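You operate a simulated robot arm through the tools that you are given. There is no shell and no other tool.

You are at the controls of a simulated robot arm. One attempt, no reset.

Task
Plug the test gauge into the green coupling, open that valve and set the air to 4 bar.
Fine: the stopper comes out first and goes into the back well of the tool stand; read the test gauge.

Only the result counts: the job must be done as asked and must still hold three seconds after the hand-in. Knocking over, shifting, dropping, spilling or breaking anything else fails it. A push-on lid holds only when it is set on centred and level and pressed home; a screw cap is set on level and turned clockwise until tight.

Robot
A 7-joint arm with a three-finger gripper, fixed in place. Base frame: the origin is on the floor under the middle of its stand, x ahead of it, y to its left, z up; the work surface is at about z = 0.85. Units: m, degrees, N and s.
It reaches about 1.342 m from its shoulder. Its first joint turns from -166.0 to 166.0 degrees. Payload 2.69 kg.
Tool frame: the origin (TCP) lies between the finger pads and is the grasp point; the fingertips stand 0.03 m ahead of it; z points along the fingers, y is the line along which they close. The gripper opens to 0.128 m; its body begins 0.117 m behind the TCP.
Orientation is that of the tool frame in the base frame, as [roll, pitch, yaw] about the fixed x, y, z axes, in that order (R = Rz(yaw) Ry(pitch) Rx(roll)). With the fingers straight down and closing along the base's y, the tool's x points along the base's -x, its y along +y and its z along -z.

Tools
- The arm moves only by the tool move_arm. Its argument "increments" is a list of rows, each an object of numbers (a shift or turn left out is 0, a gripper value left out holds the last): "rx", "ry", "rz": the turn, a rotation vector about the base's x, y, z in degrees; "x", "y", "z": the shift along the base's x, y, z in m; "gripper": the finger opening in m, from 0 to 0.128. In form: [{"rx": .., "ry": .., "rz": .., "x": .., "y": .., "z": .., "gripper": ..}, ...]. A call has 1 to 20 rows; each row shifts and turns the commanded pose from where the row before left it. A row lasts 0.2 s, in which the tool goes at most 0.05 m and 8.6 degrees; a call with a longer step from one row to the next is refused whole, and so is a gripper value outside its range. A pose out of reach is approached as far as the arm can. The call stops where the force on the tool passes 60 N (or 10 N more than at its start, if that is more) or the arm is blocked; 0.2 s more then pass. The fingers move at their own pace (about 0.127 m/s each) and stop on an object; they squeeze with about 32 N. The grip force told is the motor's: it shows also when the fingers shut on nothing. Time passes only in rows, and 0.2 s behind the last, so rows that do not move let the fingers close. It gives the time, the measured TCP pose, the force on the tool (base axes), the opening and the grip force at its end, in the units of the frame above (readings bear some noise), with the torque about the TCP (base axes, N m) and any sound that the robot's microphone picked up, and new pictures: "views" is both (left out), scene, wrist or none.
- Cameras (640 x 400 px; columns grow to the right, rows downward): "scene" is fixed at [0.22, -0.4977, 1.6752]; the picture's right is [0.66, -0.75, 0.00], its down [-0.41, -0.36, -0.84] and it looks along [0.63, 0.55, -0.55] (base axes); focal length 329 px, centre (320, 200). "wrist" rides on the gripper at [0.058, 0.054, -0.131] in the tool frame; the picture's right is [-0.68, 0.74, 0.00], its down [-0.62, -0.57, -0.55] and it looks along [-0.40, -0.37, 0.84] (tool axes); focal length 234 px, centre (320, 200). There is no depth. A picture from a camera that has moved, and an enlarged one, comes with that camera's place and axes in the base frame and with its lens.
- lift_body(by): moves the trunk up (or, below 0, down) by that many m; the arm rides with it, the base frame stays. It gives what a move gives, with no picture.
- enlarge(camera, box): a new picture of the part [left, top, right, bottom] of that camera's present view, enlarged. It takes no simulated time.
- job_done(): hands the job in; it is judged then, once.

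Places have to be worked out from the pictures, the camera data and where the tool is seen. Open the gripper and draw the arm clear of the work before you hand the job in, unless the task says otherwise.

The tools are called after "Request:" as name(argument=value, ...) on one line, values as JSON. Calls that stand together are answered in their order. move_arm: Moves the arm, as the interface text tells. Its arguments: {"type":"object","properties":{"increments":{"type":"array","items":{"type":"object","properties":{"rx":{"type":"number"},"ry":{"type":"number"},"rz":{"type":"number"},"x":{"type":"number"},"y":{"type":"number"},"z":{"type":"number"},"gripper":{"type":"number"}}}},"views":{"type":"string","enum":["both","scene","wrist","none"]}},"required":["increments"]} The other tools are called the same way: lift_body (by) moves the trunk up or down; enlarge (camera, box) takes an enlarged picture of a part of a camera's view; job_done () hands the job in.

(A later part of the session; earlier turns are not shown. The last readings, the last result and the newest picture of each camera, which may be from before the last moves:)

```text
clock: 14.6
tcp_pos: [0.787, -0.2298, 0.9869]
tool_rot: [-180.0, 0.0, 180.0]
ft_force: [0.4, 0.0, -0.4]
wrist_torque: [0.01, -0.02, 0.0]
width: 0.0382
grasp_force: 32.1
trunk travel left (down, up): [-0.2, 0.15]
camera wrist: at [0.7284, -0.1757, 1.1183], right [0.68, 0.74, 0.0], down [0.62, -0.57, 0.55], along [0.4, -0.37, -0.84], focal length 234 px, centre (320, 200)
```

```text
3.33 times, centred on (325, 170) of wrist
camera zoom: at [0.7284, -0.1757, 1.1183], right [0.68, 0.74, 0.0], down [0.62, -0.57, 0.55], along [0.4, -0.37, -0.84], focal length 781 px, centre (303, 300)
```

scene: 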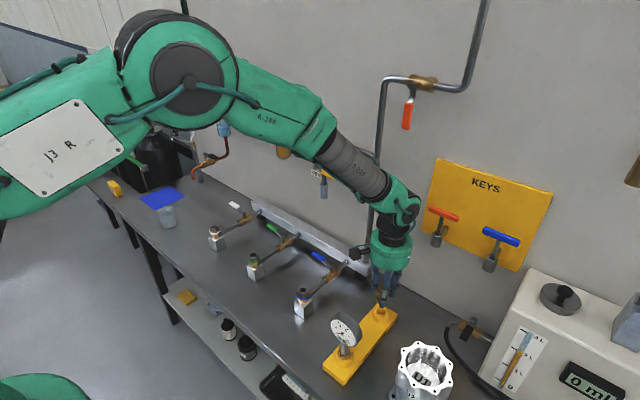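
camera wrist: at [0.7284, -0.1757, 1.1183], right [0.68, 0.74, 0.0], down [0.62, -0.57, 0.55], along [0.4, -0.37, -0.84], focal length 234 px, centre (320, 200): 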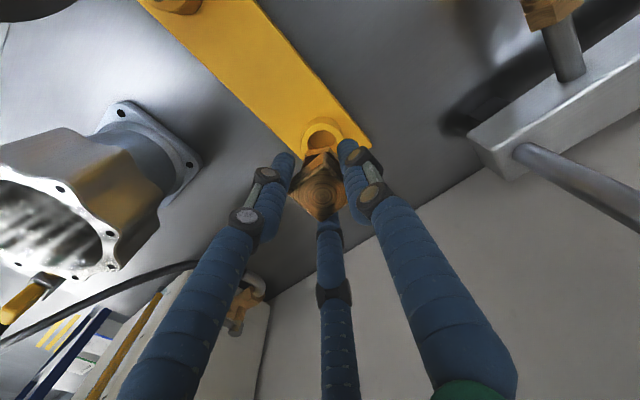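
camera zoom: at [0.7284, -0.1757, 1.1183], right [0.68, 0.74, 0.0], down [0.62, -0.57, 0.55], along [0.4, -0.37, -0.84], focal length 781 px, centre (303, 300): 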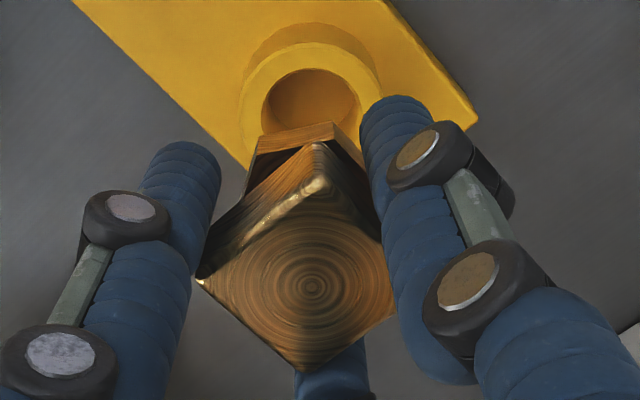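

Scene and wrist agree that the stopper should go about 2.5 mm in +x and 1.3 mm in −y. I'm applying that, then lowering gently while watching force.

Request:
move_arm(increments=[{"x": 0.0024, "y": -0.0013}, {}, {"z": -0.008}, {"z": -0.008}, {"z": -0.005}, {}], views="both")

Request:
enlarge(camera="scene", box=[350, 265, 410, 325])

Request:
enlarge(camera="wrist", box=[280, 110, 370, 230])

```text
clock: 16.0
tcp_pos: [0.7904, -0.2317, 0.9659]
tool_rot: [180.0, 0.0, -179.9]
ft_force: [0.3, -0.6, -1.3]
wrist_torque: [0.01, 0.01, 0.02]
width: 0.0381
grasp_force: 31.4
trunk travel left (down, up): [-0.2, 0.15]
camera wrist: at [0.7313, -0.1778, 1.097], right [0.68, 0.74, 0.0], down [0.62, -0.57, 0.55], along [0.4, -0.37, -0.84], focal length 234 px, centre (320, 200)
```

scene: 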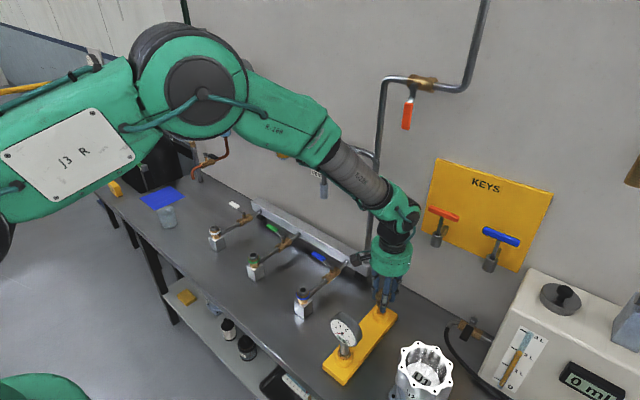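
wrist: 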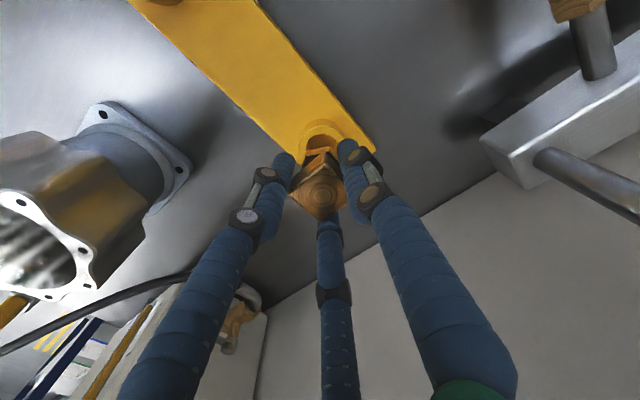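

```text
6.67 times, centred on (380, 295) of scene
camera zoom: at [0.22, -0.4977, 1.6752], right [0.66, -0.75, 0.0], down [-0.41, -0.36, -0.84], along [0.63, 0.55, -0.55], focal length 2191 px, centre (-80, -433)
```

zoom: 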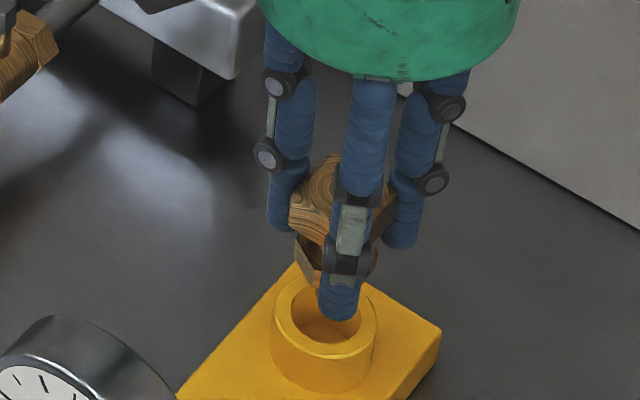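

```text
3.33 times, centred on (325, 170) of wrist
camera zoom: at [0.7313, -0.1778, 1.097], right [0.68, 0.74, 0.0], down [0.62, -0.57, 0.55], along [0.4, -0.37, -0.84], focal length 781 px, centre (303, 300)
```

zoom: 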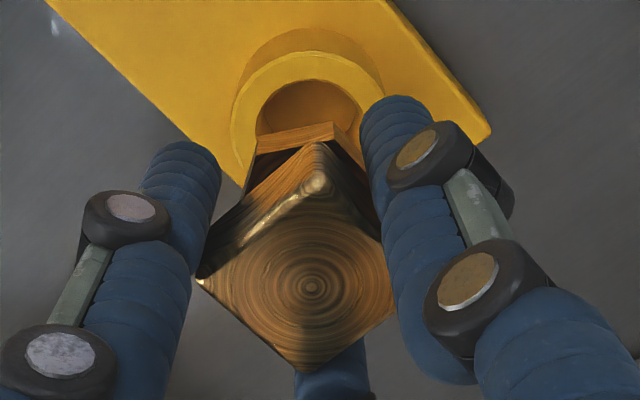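

Now both views show the stopper concentric with the well within about 1 mm. Lowering it in slowly.

Request:
move_arm(increments=[{"z": -0.006}, {"z": -0.006}, {"z": -0.005}, {"z": -0.005}, {}], views="both")

Request:
enlarge(camera="scene", box=[350, 265, 410, 325])

Request:
enlarge(camera="wrist", box=[280, 110, 370, 230])

```text
clock: 17.2
tcp_pos: [0.7894, -0.2324, 0.9449]
tool_rot: [-179.9, 0.0, 179.9]
ft_force: [-0.5, 0.1, -1.2]
wrist_torque: [0.0, 0.0, 0.01]
width: 0.0381
grasp_force: 32.3
trunk travel left (down, up): [-0.2, 0.15]
camera wrist: at [0.7311, -0.1783, 1.0752], right [0.68, 0.74, 0.0], down [0.62, -0.57, 0.55], along [0.4, -0.37, -0.84], focal length 234 px, centre (320, 200)
```

scene: 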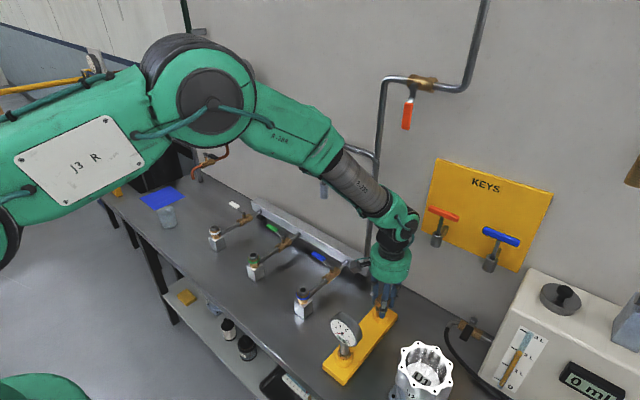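
wrist: 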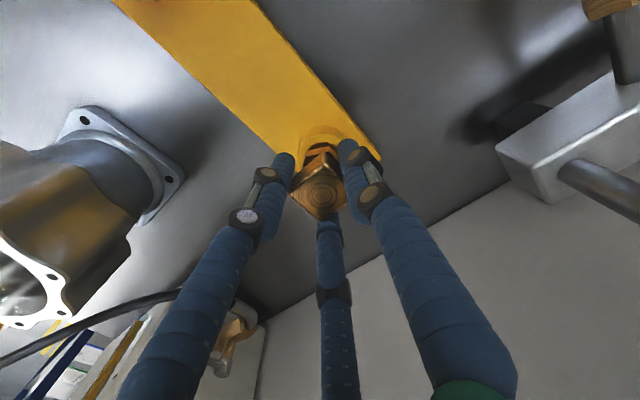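

```text
6.67 times, centred on (380, 295) of scene
camera zoom: at [0.22, -0.4977, 1.6752], right [0.66, -0.75, 0.0], down [-0.41, -0.36, -0.84], along [0.63, 0.55, -0.55], focal length 2191 px, centre (-80, -433)
```

zoom: 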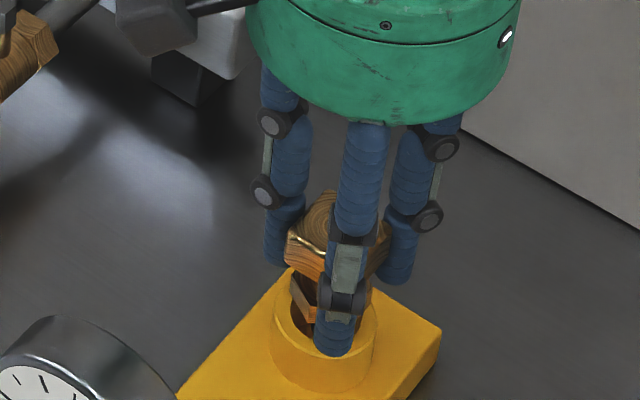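

```text
3.33 times, centred on (325, 170) of wrist
camera zoom: at [0.7311, -0.1783, 1.0752], right [0.68, 0.74, 0.0], down [0.62, -0.57, 0.55], along [0.4, -0.37, -0.84], focal length 781 px, centre (303, 300)
```

zoom: 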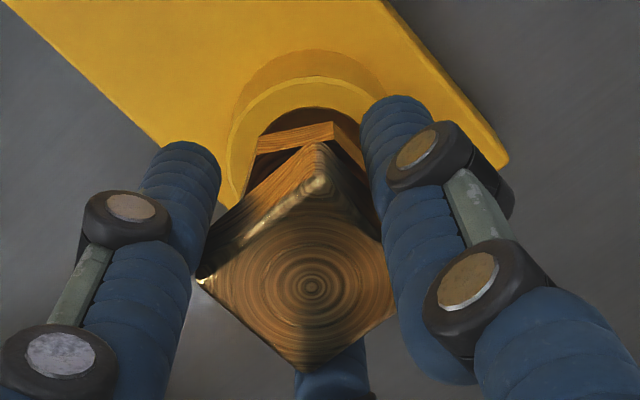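

Still no contact force and the shank is entering the well. Continuing down in small steps until it seats.

Request:
move_arm(increments=[{"z": -0.003}, {"z": -0.003}, {"z": -0.003}, {}], views="none")

```text
clock: 18.2
tcp_pos: [0.7897, -0.2317, 0.9358]
tool_rot: [179.9, 0.0, 179.9]
ft_force: [0.9, -0.2, -1.1]
wrist_torque: [-0.01, 0.04, 0.01]
width: 0.0378
grasp_force: 32.0
trunk travel left (down, up): [-0.2, 0.15]
```

Request:
move_arm(increments=[{"z": -0.002}, {"z": -0.002}, {}], views="both")

Request:
enlarge(camera="scene", box=[350, 265, 410, 325])

Request:
enlarge(camera="wrist", box=[280, 110, 370, 230])

```text
clock: 19.0
tcp_pos: [0.7902, -0.2328, 0.9328]
tool_rot: [180.0, 0.0, 180.0]
ft_force: [-1.3, 0.4, 2.2]
wrist_torque: [0.07, 0.05, 0.02]
width: 0.0378
grasp_force: 32.4
trunk travel left (down, up): [-0.2, 0.15]
camera wrist: at [0.7316, -0.1778, 1.0631], right [0.68, 0.74, 0.0], down [0.62, -0.57, 0.55], along [0.4, -0.37, -0.84], focal length 234 px, centre (320, 200)
```

scene: 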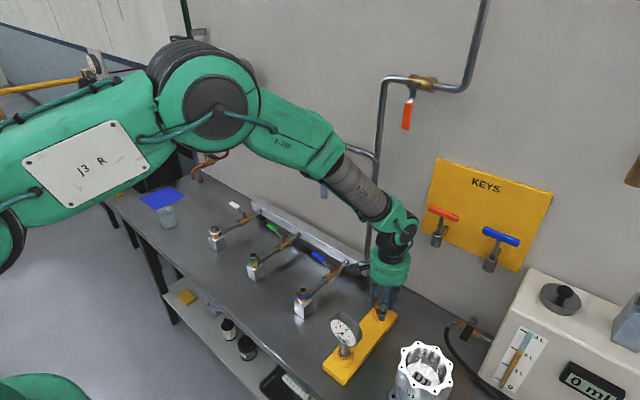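
wrist: 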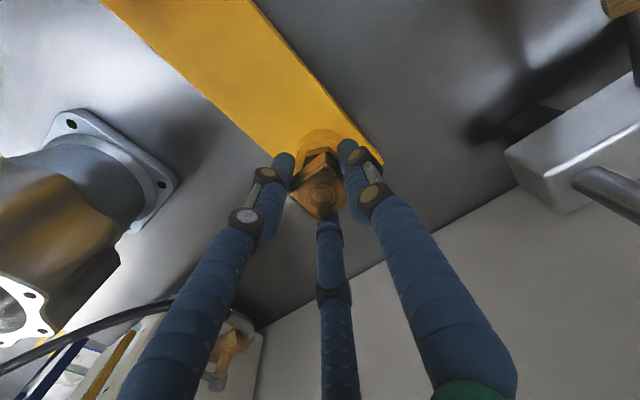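

```text
6.67 times, centred on (380, 295) of scene
camera zoom: at [0.22, -0.4977, 1.6752], right [0.66, -0.75, 0.0], down [-0.41, -0.36, -0.84], along [0.63, 0.55, -0.55], focal length 2191 px, centre (-80, -433)
```

zoom: 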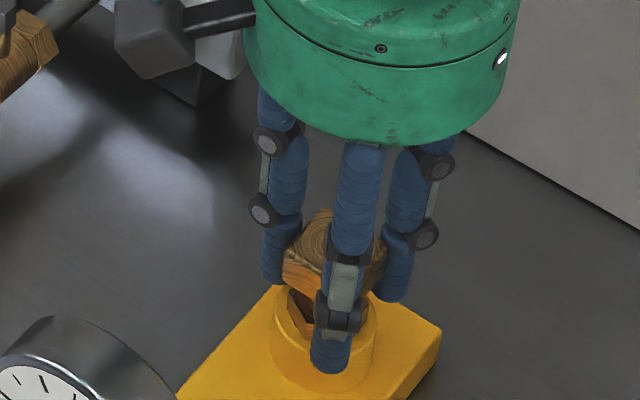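

```text
3.33 times, centred on (325, 170) of wrist
camera zoom: at [0.7316, -0.1778, 1.0631], right [0.68, 0.74, 0.0], down [0.62, -0.57, 0.55], along [0.4, -0.37, -0.84], focal length 781 px, centre (303, 300)
```

zoom: 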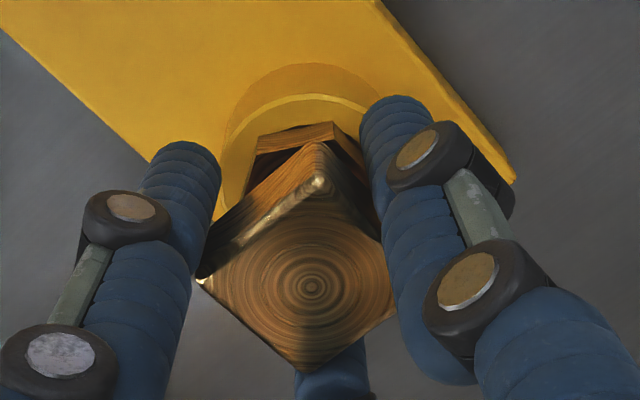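

Contact has just begun (force z went from −1.2 to +2.2 N) right at the height expected for seating. One more small step to confirm it's home.

Request:
move_arm(increments=[{"z": -0.001}, {}], views="none")

```text
clock: 19.6
tcp_pos: [0.7895, -0.2321, 0.932]
tool_rot: [-179.9, 0.1, 180.0]
ft_force: [-1.4, 3.3, 10.5]
wrist_torque: [0.3, 0.05, 0.02]
width: 0.0381
grasp_force: 32.1
trunk travel left (down, up): [-0.2, 0.15]
```

Firm contact at 10 N, so it's seated. I'll relax half a millimetre and open the fingers gently.

Request:
move_arm(increments=[{"z": 0.0007}, {"gripper": 0.05}, {"gripper": 0.07}, {"gripper": 0.085}, {}], views="both")

Request:
enlarge(camera="scene", box=[350, 265, 410, 325])

Request:
enlarge(camera="wrist", box=[260, 90, 400, 250])

```text
clock: 20.8
tcp_pos: [0.789, -0.2314, 0.9315]
tool_rot: [-179.9, 0.0, 180.0]
ft_force: [0.1, 0.3, -0.2]
wrist_torque: [0.01, 0.02, 0.0]
width: 0.0849
grasp_force: 0.1
trunk travel left (down, up): [-0.2, 0.15]
camera wrist: at [0.7312, -0.178, 1.0624], right [0.68, 0.74, 0.0], down [0.62, -0.57, 0.55], along [0.4, -0.37, -0.84], focal length 234 px, centre (320, 200)
```

scene: 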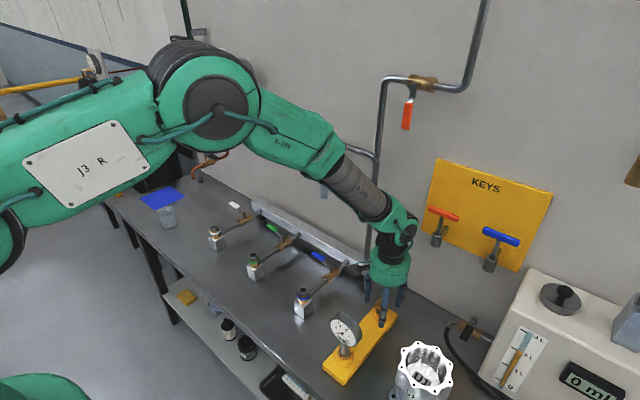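
wrist: 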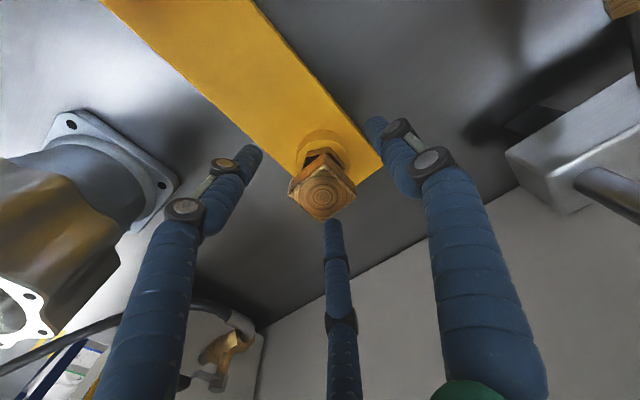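

```text
6.67 times, centred on (380, 295) of scene
camera zoom: at [0.22, -0.4977, 1.6752], right [0.66, -0.75, 0.0], down [-0.41, -0.36, -0.84], along [0.63, 0.55, -0.55], focal length 2191 px, centre (-80, -433)
```

zoom: 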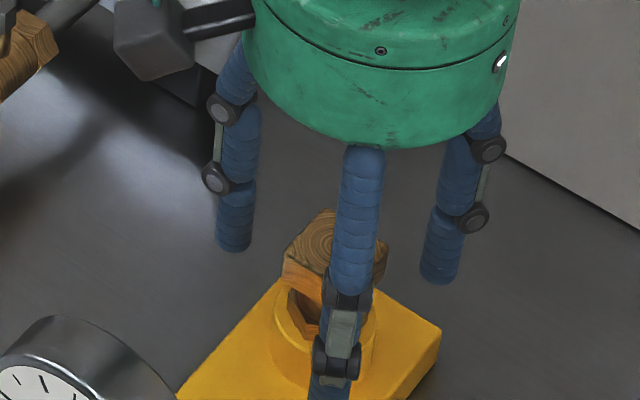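

```text
2.50 times, centred on (330, 170) of wrist
camera zoom: at [0.7312, -0.178, 1.0624], right [0.68, 0.74, 0.0], down [0.62, -0.57, 0.55], along [0.4, -0.37, -0.84], focal length 585 px, centre (295, 275)
```

zoom: 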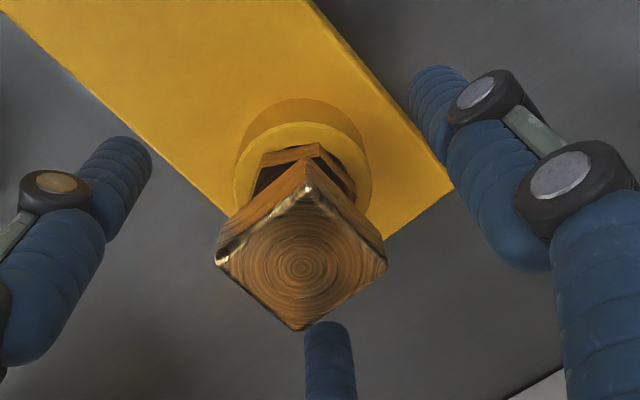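

The stopper stands upright and free in the back well. I'm raising straight up and backing off toward the gauge for a good measurement view.

Request:
move_arm(increments=[{"z": 0.02}, {"z": 0.04}, {"z": 0.045}, {"z": 0.045}, {"z": 0.045}, {"z": 0.045}, {"x": -0.045}, {"x": -0.045}, {"x": -0.04}, {"x": -0.03}, {}], views="both")

Request:
enlarge(camera="wrist", box=[200, 60, 440, 240])

Request:
enlarge(camera="scene", box=[315, 290, 405, 390])

```text
clock: 23.2
tcp_pos: [0.6297, -0.2318, 1.1725]
tool_rot: [180.0, 0.0, 180.0]
ft_force: [-0.7, 0.2, -0.3]
wrist_torque: [-0.03, 0.01, -0.01]
width: 0.0851
grasp_force: 0.1
trunk travel left (down, up): [-0.2, 0.15]
camera wrist: at [0.5715, -0.1773, 1.3028], right [0.68, 0.74, 0.0], down [0.62, -0.57, 0.55], along [0.4, -0.37, -0.84], focal length 234 px, centre (320, 200)
```

scene: 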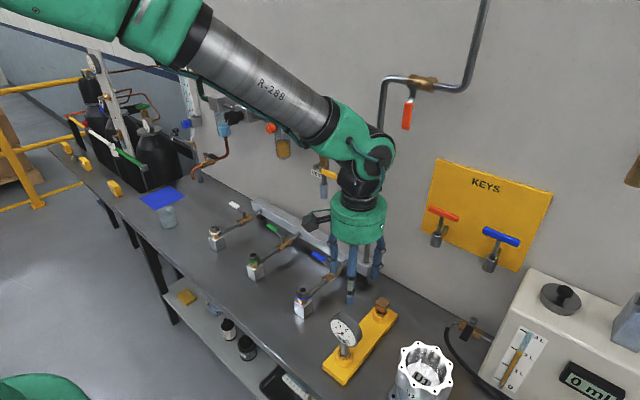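
wrist: 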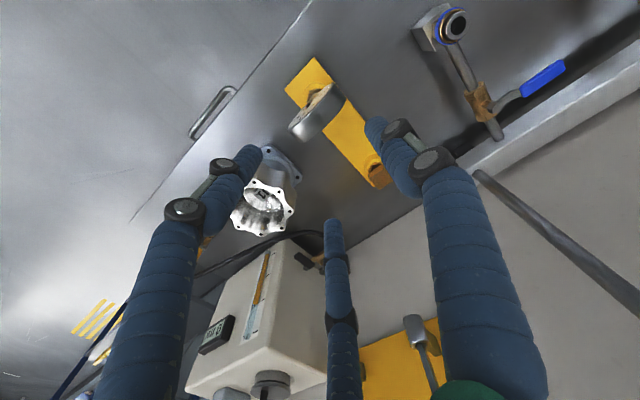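

```text
2.22 times, centred on (320, 150) of wrist
camera zoom: at [0.5715, -0.1773, 1.3028], right [0.68, 0.74, 0.0], down [0.62, -0.57, 0.55], along [0.4, -0.37, -0.84], focal length 520 px, centre (320, 311)
```

zoom: 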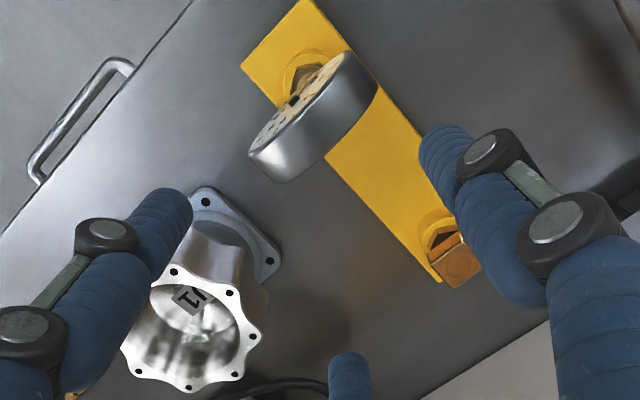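

```text
4.00 times, centred on (360, 340) of scene
camera zoom: at [0.22, -0.4977, 1.6752], right [0.66, -0.75, 0.0], down [-0.41, -0.36, -0.84], along [0.63, 0.55, -0.55], focal length 1315 px, centre (160, -360)
```

zoom: 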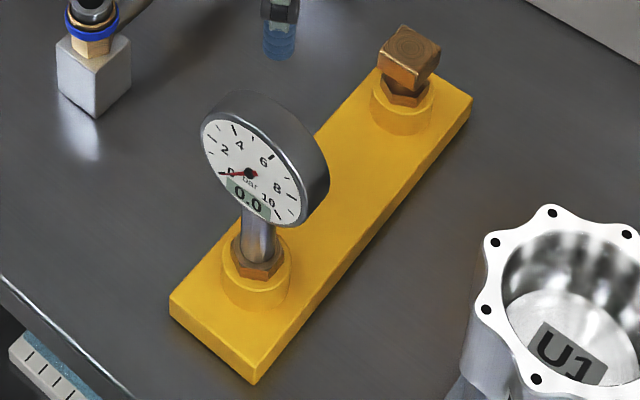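

The stopper sits square in the back well. The gauge's dial faces −x, spanning x≈0.606–0.634, centre (0.620, −0.2275, 0.9975), radius ~42 mm. I'm turning the gripper −90° so one finger goes behind the dial and two in front, with the fingers fully open.

Request:
move_arm(increments=[{"rz": -8.2, "gripper": 0.128}, {"rz": -8.2}, {"rz": -8.2}, {"rz": -8.2}, {"rz": -8.2}, {"rz": -8.2}, {"rz": -8.2}, {"rz": -8.2}, {"rz": -8.2}, {"rz": -8.2}, {"rz": -8.0}, {}], views="both")

Request:
enlarge(camera="wrist", box=[200, 60, 440, 240])

```text
clock: 25.8
tcp_pos: [0.6304, -0.2325, 1.1724]
tool_rot: [180.0, 0.0, 89.8]
ft_force: [-0.4, -0.3, -0.9]
wrist_torque: [0.01, 0.0, 0.01]
width: 0.1282
grasp_force: 0.1
trunk travel left (down, up): [-0.2, 0.15]
camera wrist: at [0.6844, -0.1737, 1.3024], right [0.74, -0.68, 0.0], down [-0.57, -0.61, 0.55], along [-0.37, -0.4, -0.84], focal length 234 px, centre (320, 200)
```

scene: 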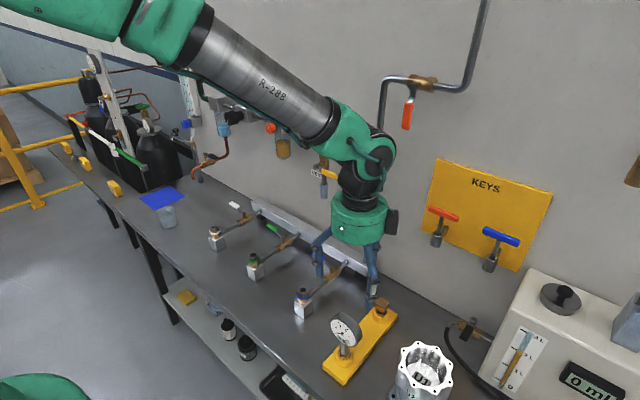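
wrist: 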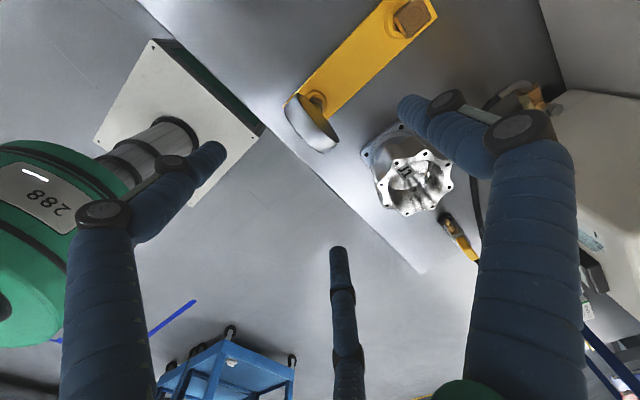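

```text
2.22 times, centred on (320, 150) of wrist
camera zoom: at [0.6844, -0.1737, 1.3024], right [0.74, -0.68, 0.0], down [-0.57, -0.61, 0.55], along [-0.37, -0.4, -0.84], focal length 520 px, centre (320, 311)
```

zoom: 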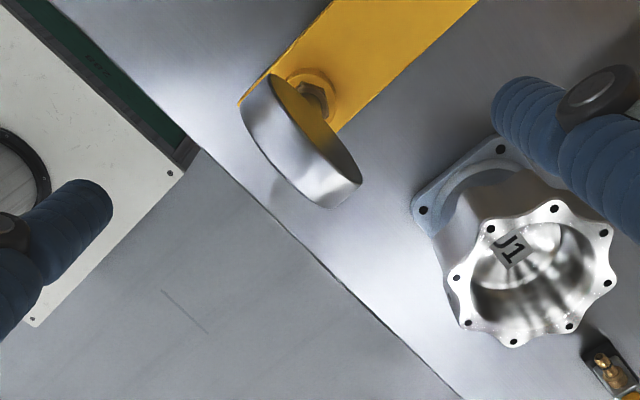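

The dial's location is confirmed from this side too. I'm shifting so TCP is ~8 mm in front of the dial mid-plane and lowering to just above the dial for a check.

Request:
move_arm(increments=[{"x": -0.0187, "y": 0.0055, "z": -0.02}, {"z": -0.035}, {"z": -0.035}, {}], views="both")

Request:
enlarge(camera="wrist", box=[200, 60, 440, 240])

Request:
enlarge(camera="scene", box=[305, 250, 405, 390])

```text
clock: 26.8
tcp_pos: [0.6112, -0.2285, 1.0835]
tool_rot: [180.0, 0.0, 90.0]
ft_force: [-0.4, -0.4, 0.7]
wrist_torque: [0.0, 0.03, 0.02]
width: 0.1283
grasp_force: 0.0
trunk travel left (down, up): [-0.2, 0.15]
camera wrist: at [0.6656, -0.1679, 1.214], right [0.74, -0.68, 0.0], down [-0.57, -0.62, 0.55], along [-0.37, -0.4, -0.84], focal length 234 px, centre (320, 200)
```

scene: 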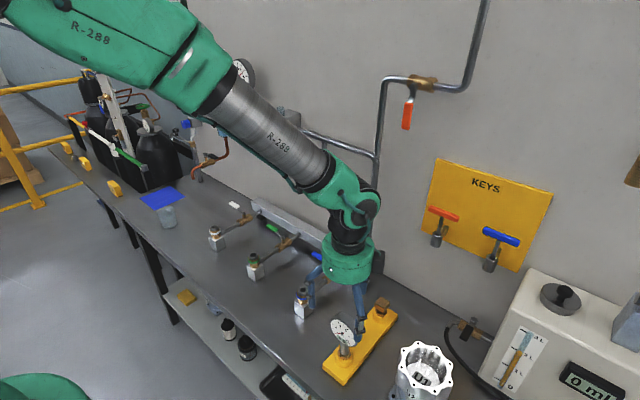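
wrist: 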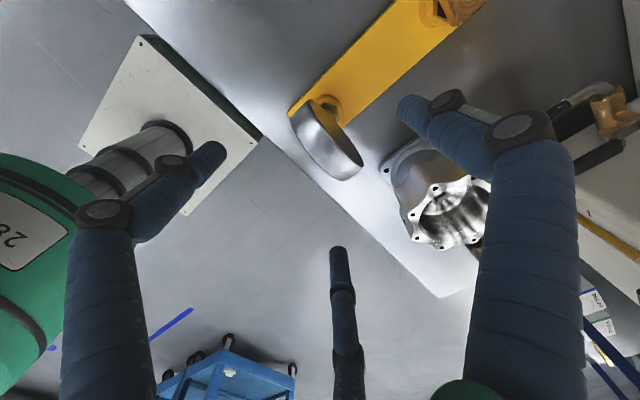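

```text
2.22 times, centred on (320, 150) of wrist
camera zoom: at [0.6656, -0.1679, 1.214], right [0.74, -0.68, 0.0], down [-0.57, -0.62, 0.55], along [-0.37, -0.4, -0.84], focal length 520 px, centre (320, 311)
```

zoom: 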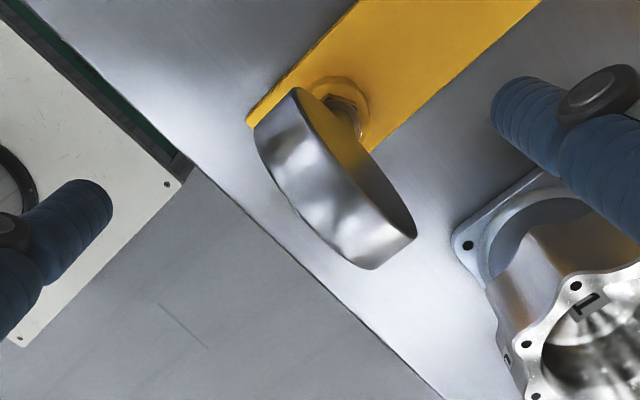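

```text
2.86 times, centred on (355, 320) of scene
camera zoom: at [0.22, -0.4977, 1.6752], right [0.66, -0.75, 0.0], down [-0.41, -0.36, -0.84], along [0.63, 0.55, -0.55], focal length 939 px, centre (220, -143)
```

zoom: 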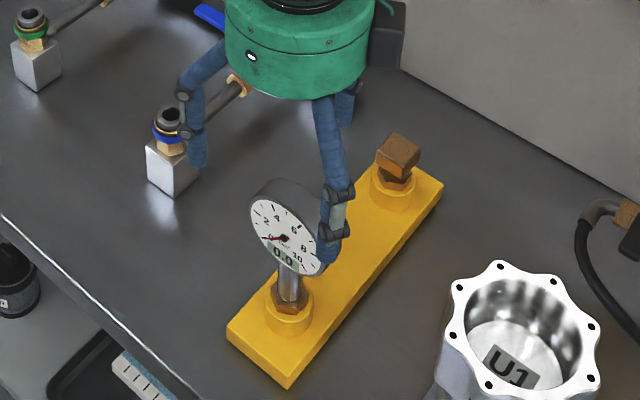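

The dial sits centred between the open fingers with good clearance on both sides. Lowering to put the pads at the dial's mid-height.

Request:
move_arm(increments=[{"z": -0.03}, {"z": -0.03}, {"z": -0.0275}, {}], views="both")

Request:
enlarge(camera="wrist", box=[180, 80, 460, 290])

Request:
enlarge(camera="scene", box=[305, 270, 405, 390])

```text
clock: 27.8
tcp_pos: [0.6103, -0.226, 0.994]
tool_rot: [180.0, 0.0, 90.0]
ft_force: [1.2, -0.5, -1.1]
wrist_torque: [0.03, -0.02, 0.02]
width: 0.1279
grasp_force: 0.0
trunk travel left (down, up): [-0.2, 0.15]
camera wrist: at [0.6645, -0.1668, 1.1255], right [0.74, -0.68, 0.0], down [-0.57, -0.62, 0.55], along [-0.37, -0.4, -0.84], focal length 234 px, centre (320, 200)
```

scene: 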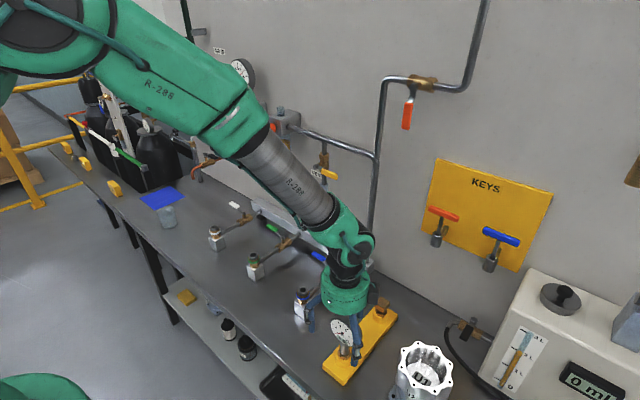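
wrist: 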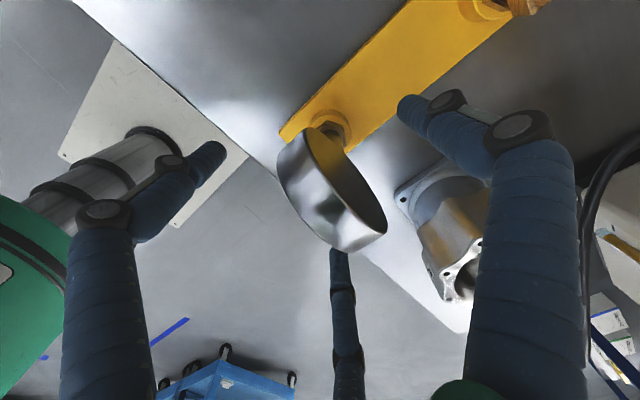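

```text
1.90 times, centred on (320, 185) of wrist
camera zoom: at [0.6645, -0.1668, 1.1255], right [0.74, -0.68, 0.0], down [-0.57, -0.62, 0.55], along [-0.37, -0.4, -0.84], focal length 446 px, centre (320, 229)
```

zoom: 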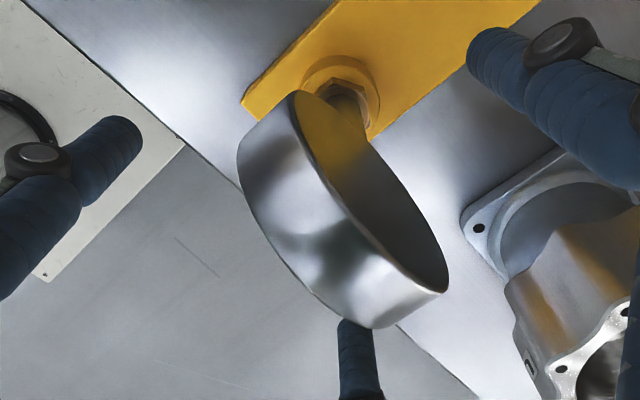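

```text
3.33 times, centred on (355, 330) of scene
camera zoom: at [0.22, -0.4977, 1.6752], right [0.66, -0.75, 0.0], down [-0.41, -0.36, -0.84], along [0.63, 0.55, -0.55], focal length 1096 px, centre (203, -233)
```

zoom: 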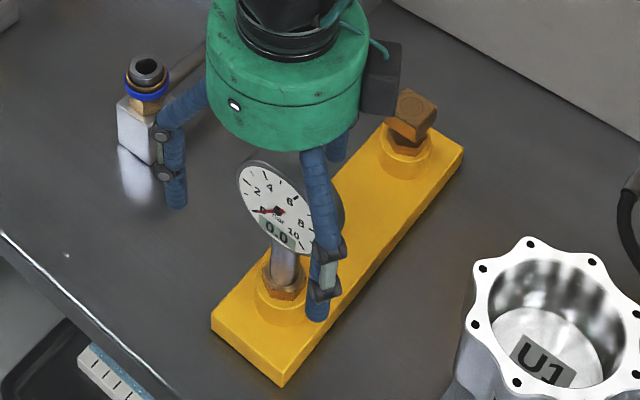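

The dial is well placed between the three fingers. Closing in steps and watching for lateral force.

Request:
move_arm(increments=[{"gripper": 0.1}, {"gripper": 0.08}, {"gripper": 0.065}, {"gripper": 0.055}], views="both")

Request:
enlarge(camera="wrist", box=[180, 80, 460, 290])

Request:
enlarge(camera="scene", box=[305, 270, 405, 390])

```text
clock: 28.8
tcp_pos: [0.6103, -0.2261, 0.9941]
tool_rot: [179.9, 0.0, 90.0]
ft_force: [-0.3, -0.5, 0.3]
wrist_torque: [0.02, 0.07, 0.02]
width: 0.0552
grasp_force: 0.1
trunk travel left (down, up): [-0.2, 0.15]
camera wrist: at [0.6642, -0.1666, 1.1259], right [0.74, -0.68, 0.0], down [-0.57, -0.62, 0.55], along [-0.37, -0.4, -0.84], focal length 234 px, centre (320, 200)
```

scene: 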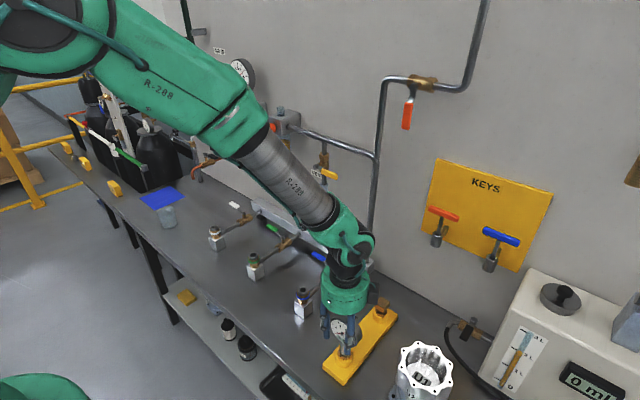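
wrist: 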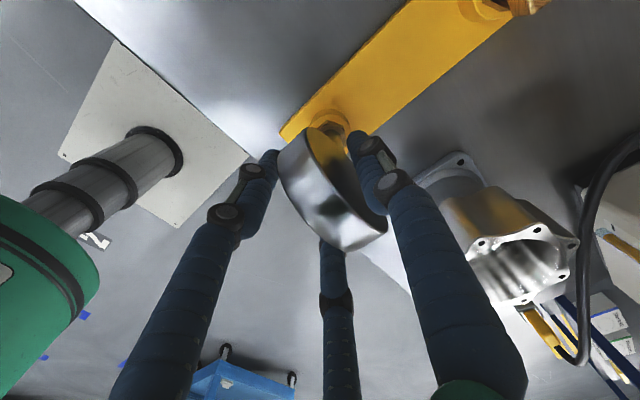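

```text
1.90 times, centred on (320, 185) of wrist
camera zoom: at [0.6642, -0.1666, 1.1259], right [0.74, -0.68, 0.0], down [-0.57, -0.62, 0.55], along [-0.37, -0.4, -0.84], focal length 446 px, centre (320, 229)
```

zoom: 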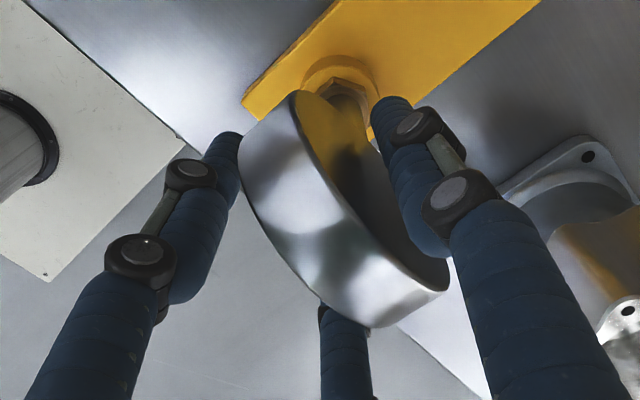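

```text
3.33 times, centred on (355, 330) of scene
camera zoom: at [0.22, -0.4977, 1.6752], right [0.66, -0.75, 0.0], down [-0.41, -0.36, -0.84], along [0.63, 0.55, -0.55], focal length 1096 px, centre (203, -233)
```

zoom: 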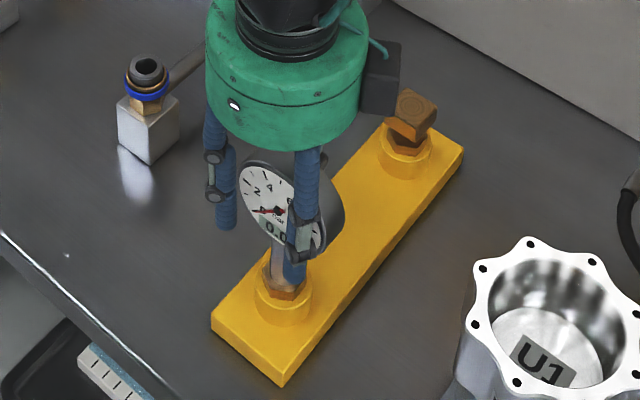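

All three fingers are near the dial with no contact yet. Closing further to grip.

Request:
move_arm(increments=[{"gripper": 0.05}, {"gripper": 0.046}, {"gripper": 0.042}, {"gripper": 0.038}, {}], views="wrist")

Request:
enlarge(camera="scene", box=[305, 270, 405, 390])

```text
clock: 30.0
tcp_pos: [0.6103, -0.2257, 0.9958]
tool_rot: [-179.9, 0.0, 89.9]
ft_force: [0.8, 0.3, 0.4]
wrist_torque: [0.05, -0.05, -0.01]
width: 0.0389
grasp_force: 0.5
trunk travel left (down, up): [-0.2, 0.15]
camera wrist: at [0.6642, -0.1666, 1.1259], right [0.74, -0.68, 0.0], down [-0.57, -0.62, 0.55], along [-0.37, -0.4, -0.84], focal length 234 px, centre (320, 200)
```

wrist: 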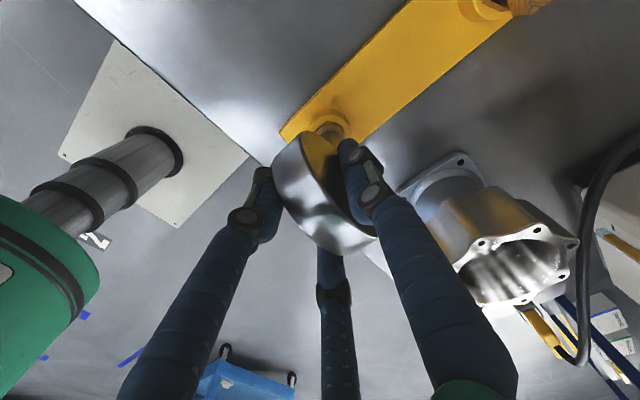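

```text
3.33 times, centred on (355, 330) of scene
camera zoom: at [0.22, -0.4977, 1.6752], right [0.66, -0.75, 0.0], down [-0.41, -0.36, -0.84], along [0.63, 0.55, -0.55], focal length 1096 px, centre (203, -233)
```

zoom: 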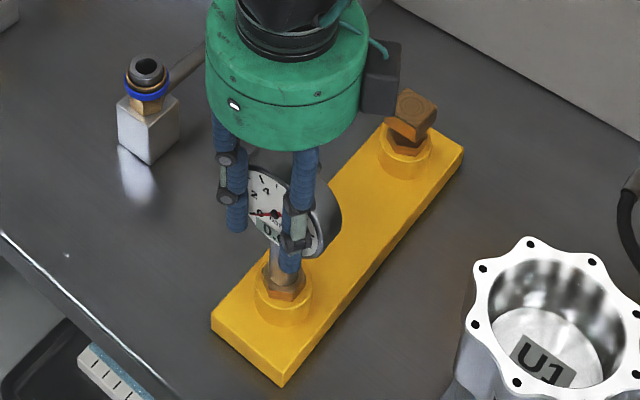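

Contact seems just starting (38.9 mm, 0.5 N). I'll complete the squeeze and look again.

Request:
move_arm(increments=[{"gripper": 0.03}, {"gripper": 0.02}, {"gripper": 0.0}, {"gripper": 0.0}, {"gripper": 0.0}], views="wrist")

Request:
enlarge(camera="scene", box=[315, 290, 395, 370])

Request:
enlarge(camera="wrist", box=[220, 80, 420, 290])

```text
clock: 31.2
tcp_pos: [0.6099, -0.2258, 0.9954]
tool_rot: [-180.0, 0.1, 89.9]
ft_force: [0.1, 0.1, -0.2]
wrist_torque: [0.0, -0.03, 0.0]
width: 0.036
grasp_force: 32.1
trunk travel left (down, up): [-0.2, 0.15]
camera wrist: at [0.6642, -0.1666, 1.1257], right [0.74, -0.68, 0.0], down [-0.57, -0.62, 0.55], along [-0.37, -0.4, -0.84], focal length 234 px, centre (320, 200)
```

wrist: 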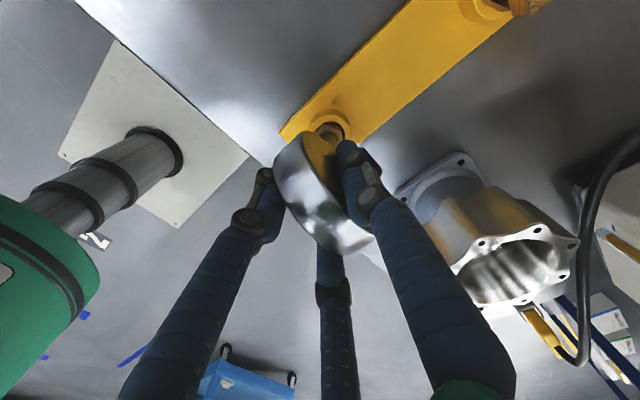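

```text
5.00 times, centred on (355, 330) of scene
camera zoom: at [0.22, -0.4977, 1.6752], right [0.66, -0.75, 0.0], down [-0.41, -0.36, -0.84], along [0.63, 0.55, -0.55], focal length 1644 px, centre (145, -450)
```

zoom: 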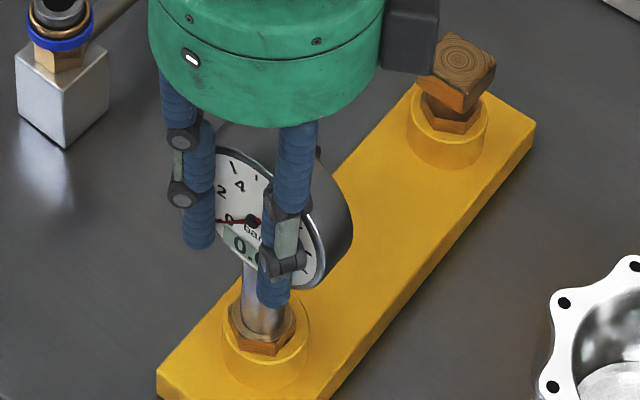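

```text
1.90 times, centred on (320, 185) of wrist
camera zoom: at [0.6642, -0.1666, 1.1257], right [0.74, -0.68, 0.0], down [-0.57, -0.62, 0.55], along [-0.37, -0.4, -0.84], focal length 446 px, centre (320, 229)
```

zoom: 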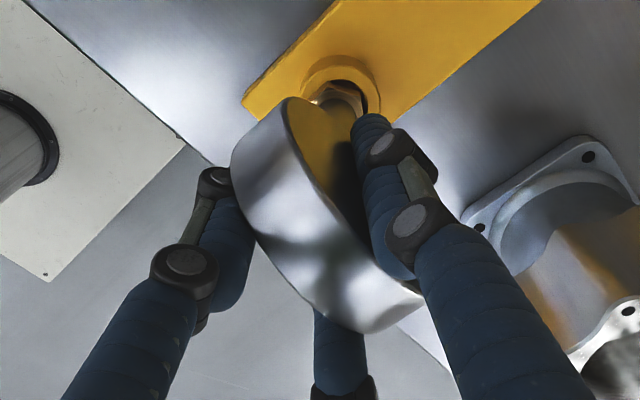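

Grip is at full force. The dial seems to have shifted a few millimetres toward −x, so I want to check for tilt at the base before lifting.

Request:
enlarge(camera="scene", box=[330, 310, 380, 365])

Request:
enlarge(camera="wrist", box=[270, 90, 380, 180])

```text
7.27 times, centred on (355, 338) of scene
camera zoom: at [0.22, -0.4977, 1.6752], right [0.66, -0.75, 0.0], down [-0.41, -0.36, -0.84], along [0.63, 0.55, -0.55], focal length 2391 px, centre (66, -800)
```

zoom: 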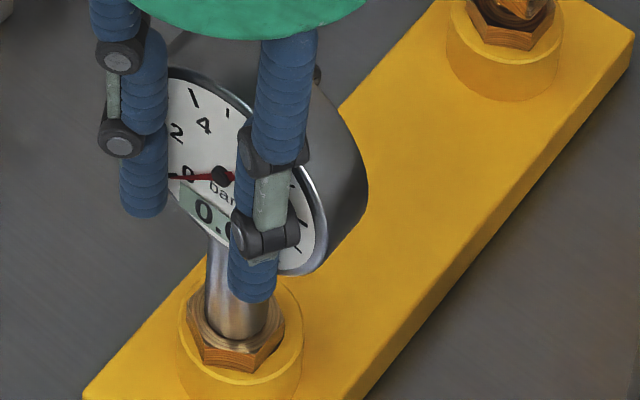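

```text
4.44 times, centred on (325, 135) of wrist
camera zoom: at [0.6642, -0.1666, 1.1257], right [0.74, -0.68, 0.0], down [-0.57, -0.62, 0.55], along [-0.37, -0.4, -0.84], focal length 1041 px, centre (298, 489)
```

zoom: 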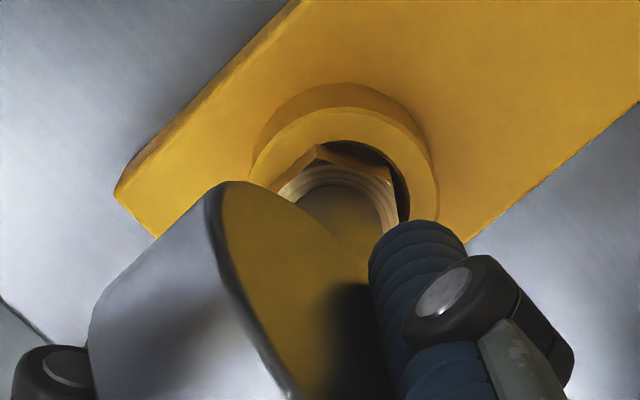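

The stem looks vertical; the gauge has only slid ~3 mm within the well's clearance. Lifting slowly, watching forces.

Request:
move_arm(increments=[{"z": 0.004}, {"z": 0.004}, {"z": 0.006}, {"z": 0.008}, {}], views="wrist")

Request:
enlarge(camera="scene", box=[320, 290, 390, 370])

Request:
enlarge(camera="wrist", box=[250, 80, 400, 250])

```text
clock: 32.4
tcp_pos: [0.6104, -0.2259, 1.0168]
tool_rot: [-180.0, -0.1, 90.0]
ft_force: [-0.7, 0.6, -2.1]
wrist_torque: [0.02, 0.01, -0.02]
width: 0.0358
grasp_force: 31.8
trunk travel left (down, up): [-0.2, 0.15]
camera wrist: at [0.665, -0.1669, 1.1475], right [0.74, -0.68, 0.0], down [-0.57, -0.62, 0.55], along [-0.37, -0.4, -0.84], focal length 234 px, centre (320, 200)
```

wrist: 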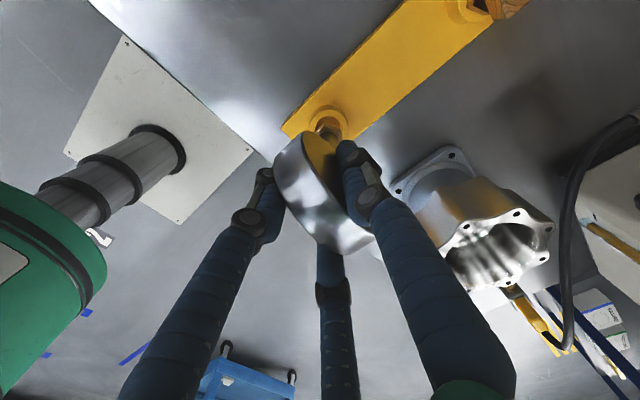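

```text
5.00 times, centred on (355, 330) of scene
camera zoom: at [0.22, -0.4977, 1.6752], right [0.66, -0.75, 0.0], down [-0.41, -0.36, -0.84], along [0.63, 0.55, -0.55], focal length 1644 px, centre (145, -450)
```

zoom: 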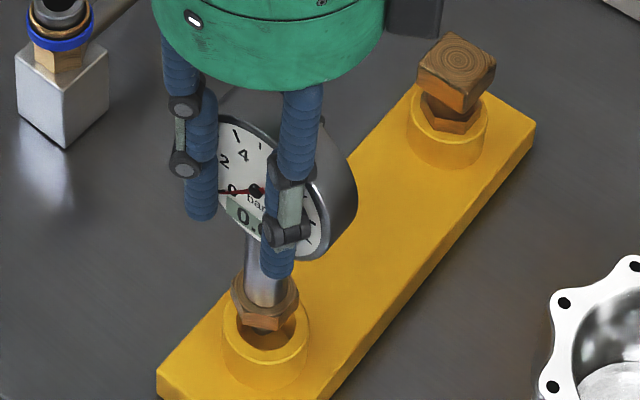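

```text
2.35 times, centred on (325, 165) of wrist
camera zoom: at [0.665, -0.1669, 1.1475], right [0.74, -0.68, 0.0], down [-0.57, -0.62, 0.55], along [-0.37, -0.4, -0.84], focal length 551 px, centre (308, 282)
```

zoom: 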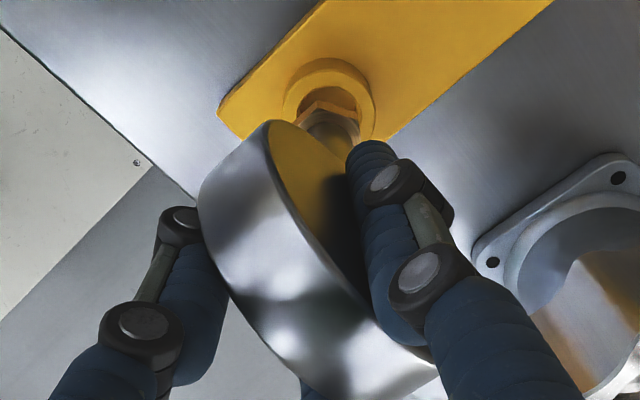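

The gauge lifts freely (about 2 N). Raising it clear and then inspecting how it hangs in the grip.

Request:
move_arm(increments=[{"z": 0.015}, {"z": 0.03}, {"z": 0.04}, {"z": 0.04}, {"z": 0.03}, {}], views="both")

Request:
enlarge(camera="scene", box=[310, 210, 400, 330])

Request:
enlarge(camera="wrist", box=[230, 80, 400, 270])

```text
clock: 33.8
tcp_pos: [0.6096, -0.2258, 1.1712]
tool_rot: [-180.0, 0.0, 90.1]
ft_force: [-0.9, 0.3, -1.7]
wrist_torque: [0.02, -0.03, -0.02]
width: 0.0355
grasp_force: 31.7
trunk travel left (down, up): [-0.2, 0.15]
camera wrist: at [0.664, -0.1667, 1.3011], right [0.74, -0.68, 0.0], down [-0.57, -0.62, 0.55], along [-0.37, -0.4, -0.84], focal length 234 px, centre (320, 200)
```

scene: 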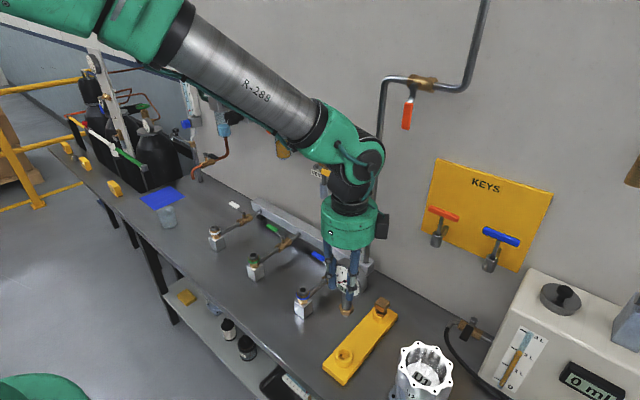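
wrist: 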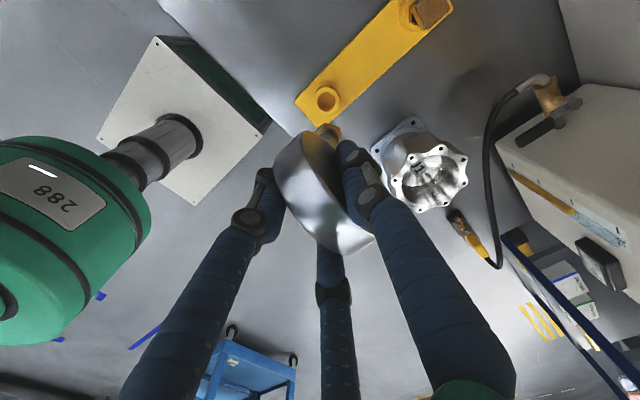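

```text
3.33 times, centred on (355, 270) of scene
camera zoom: at [0.22, -0.4977, 1.6752], right [0.66, -0.75, 0.0], down [-0.41, -0.36, -0.84], along [0.63, 0.55, -0.55], focal length 1096 px, centre (203, -33)
```

zoom: 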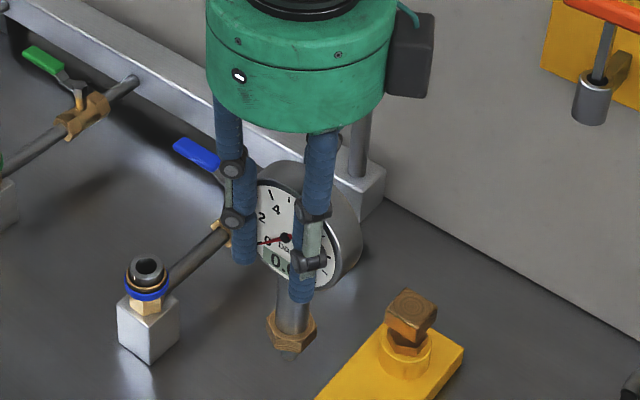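

```text
2.11 times, centred on (315, 175) of wrist
camera zoom: at [0.664, -0.1667, 1.3011], right [0.74, -0.68, 0.0], down [-0.57, -0.62, 0.55], along [-0.37, -0.4, -0.84], focal length 493 px, centre (330, 253)
```

zoom: 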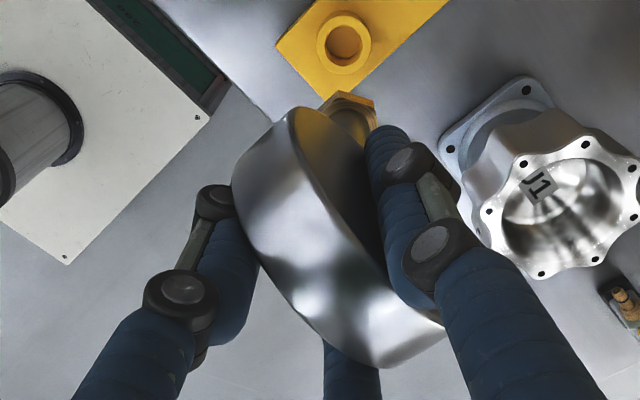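

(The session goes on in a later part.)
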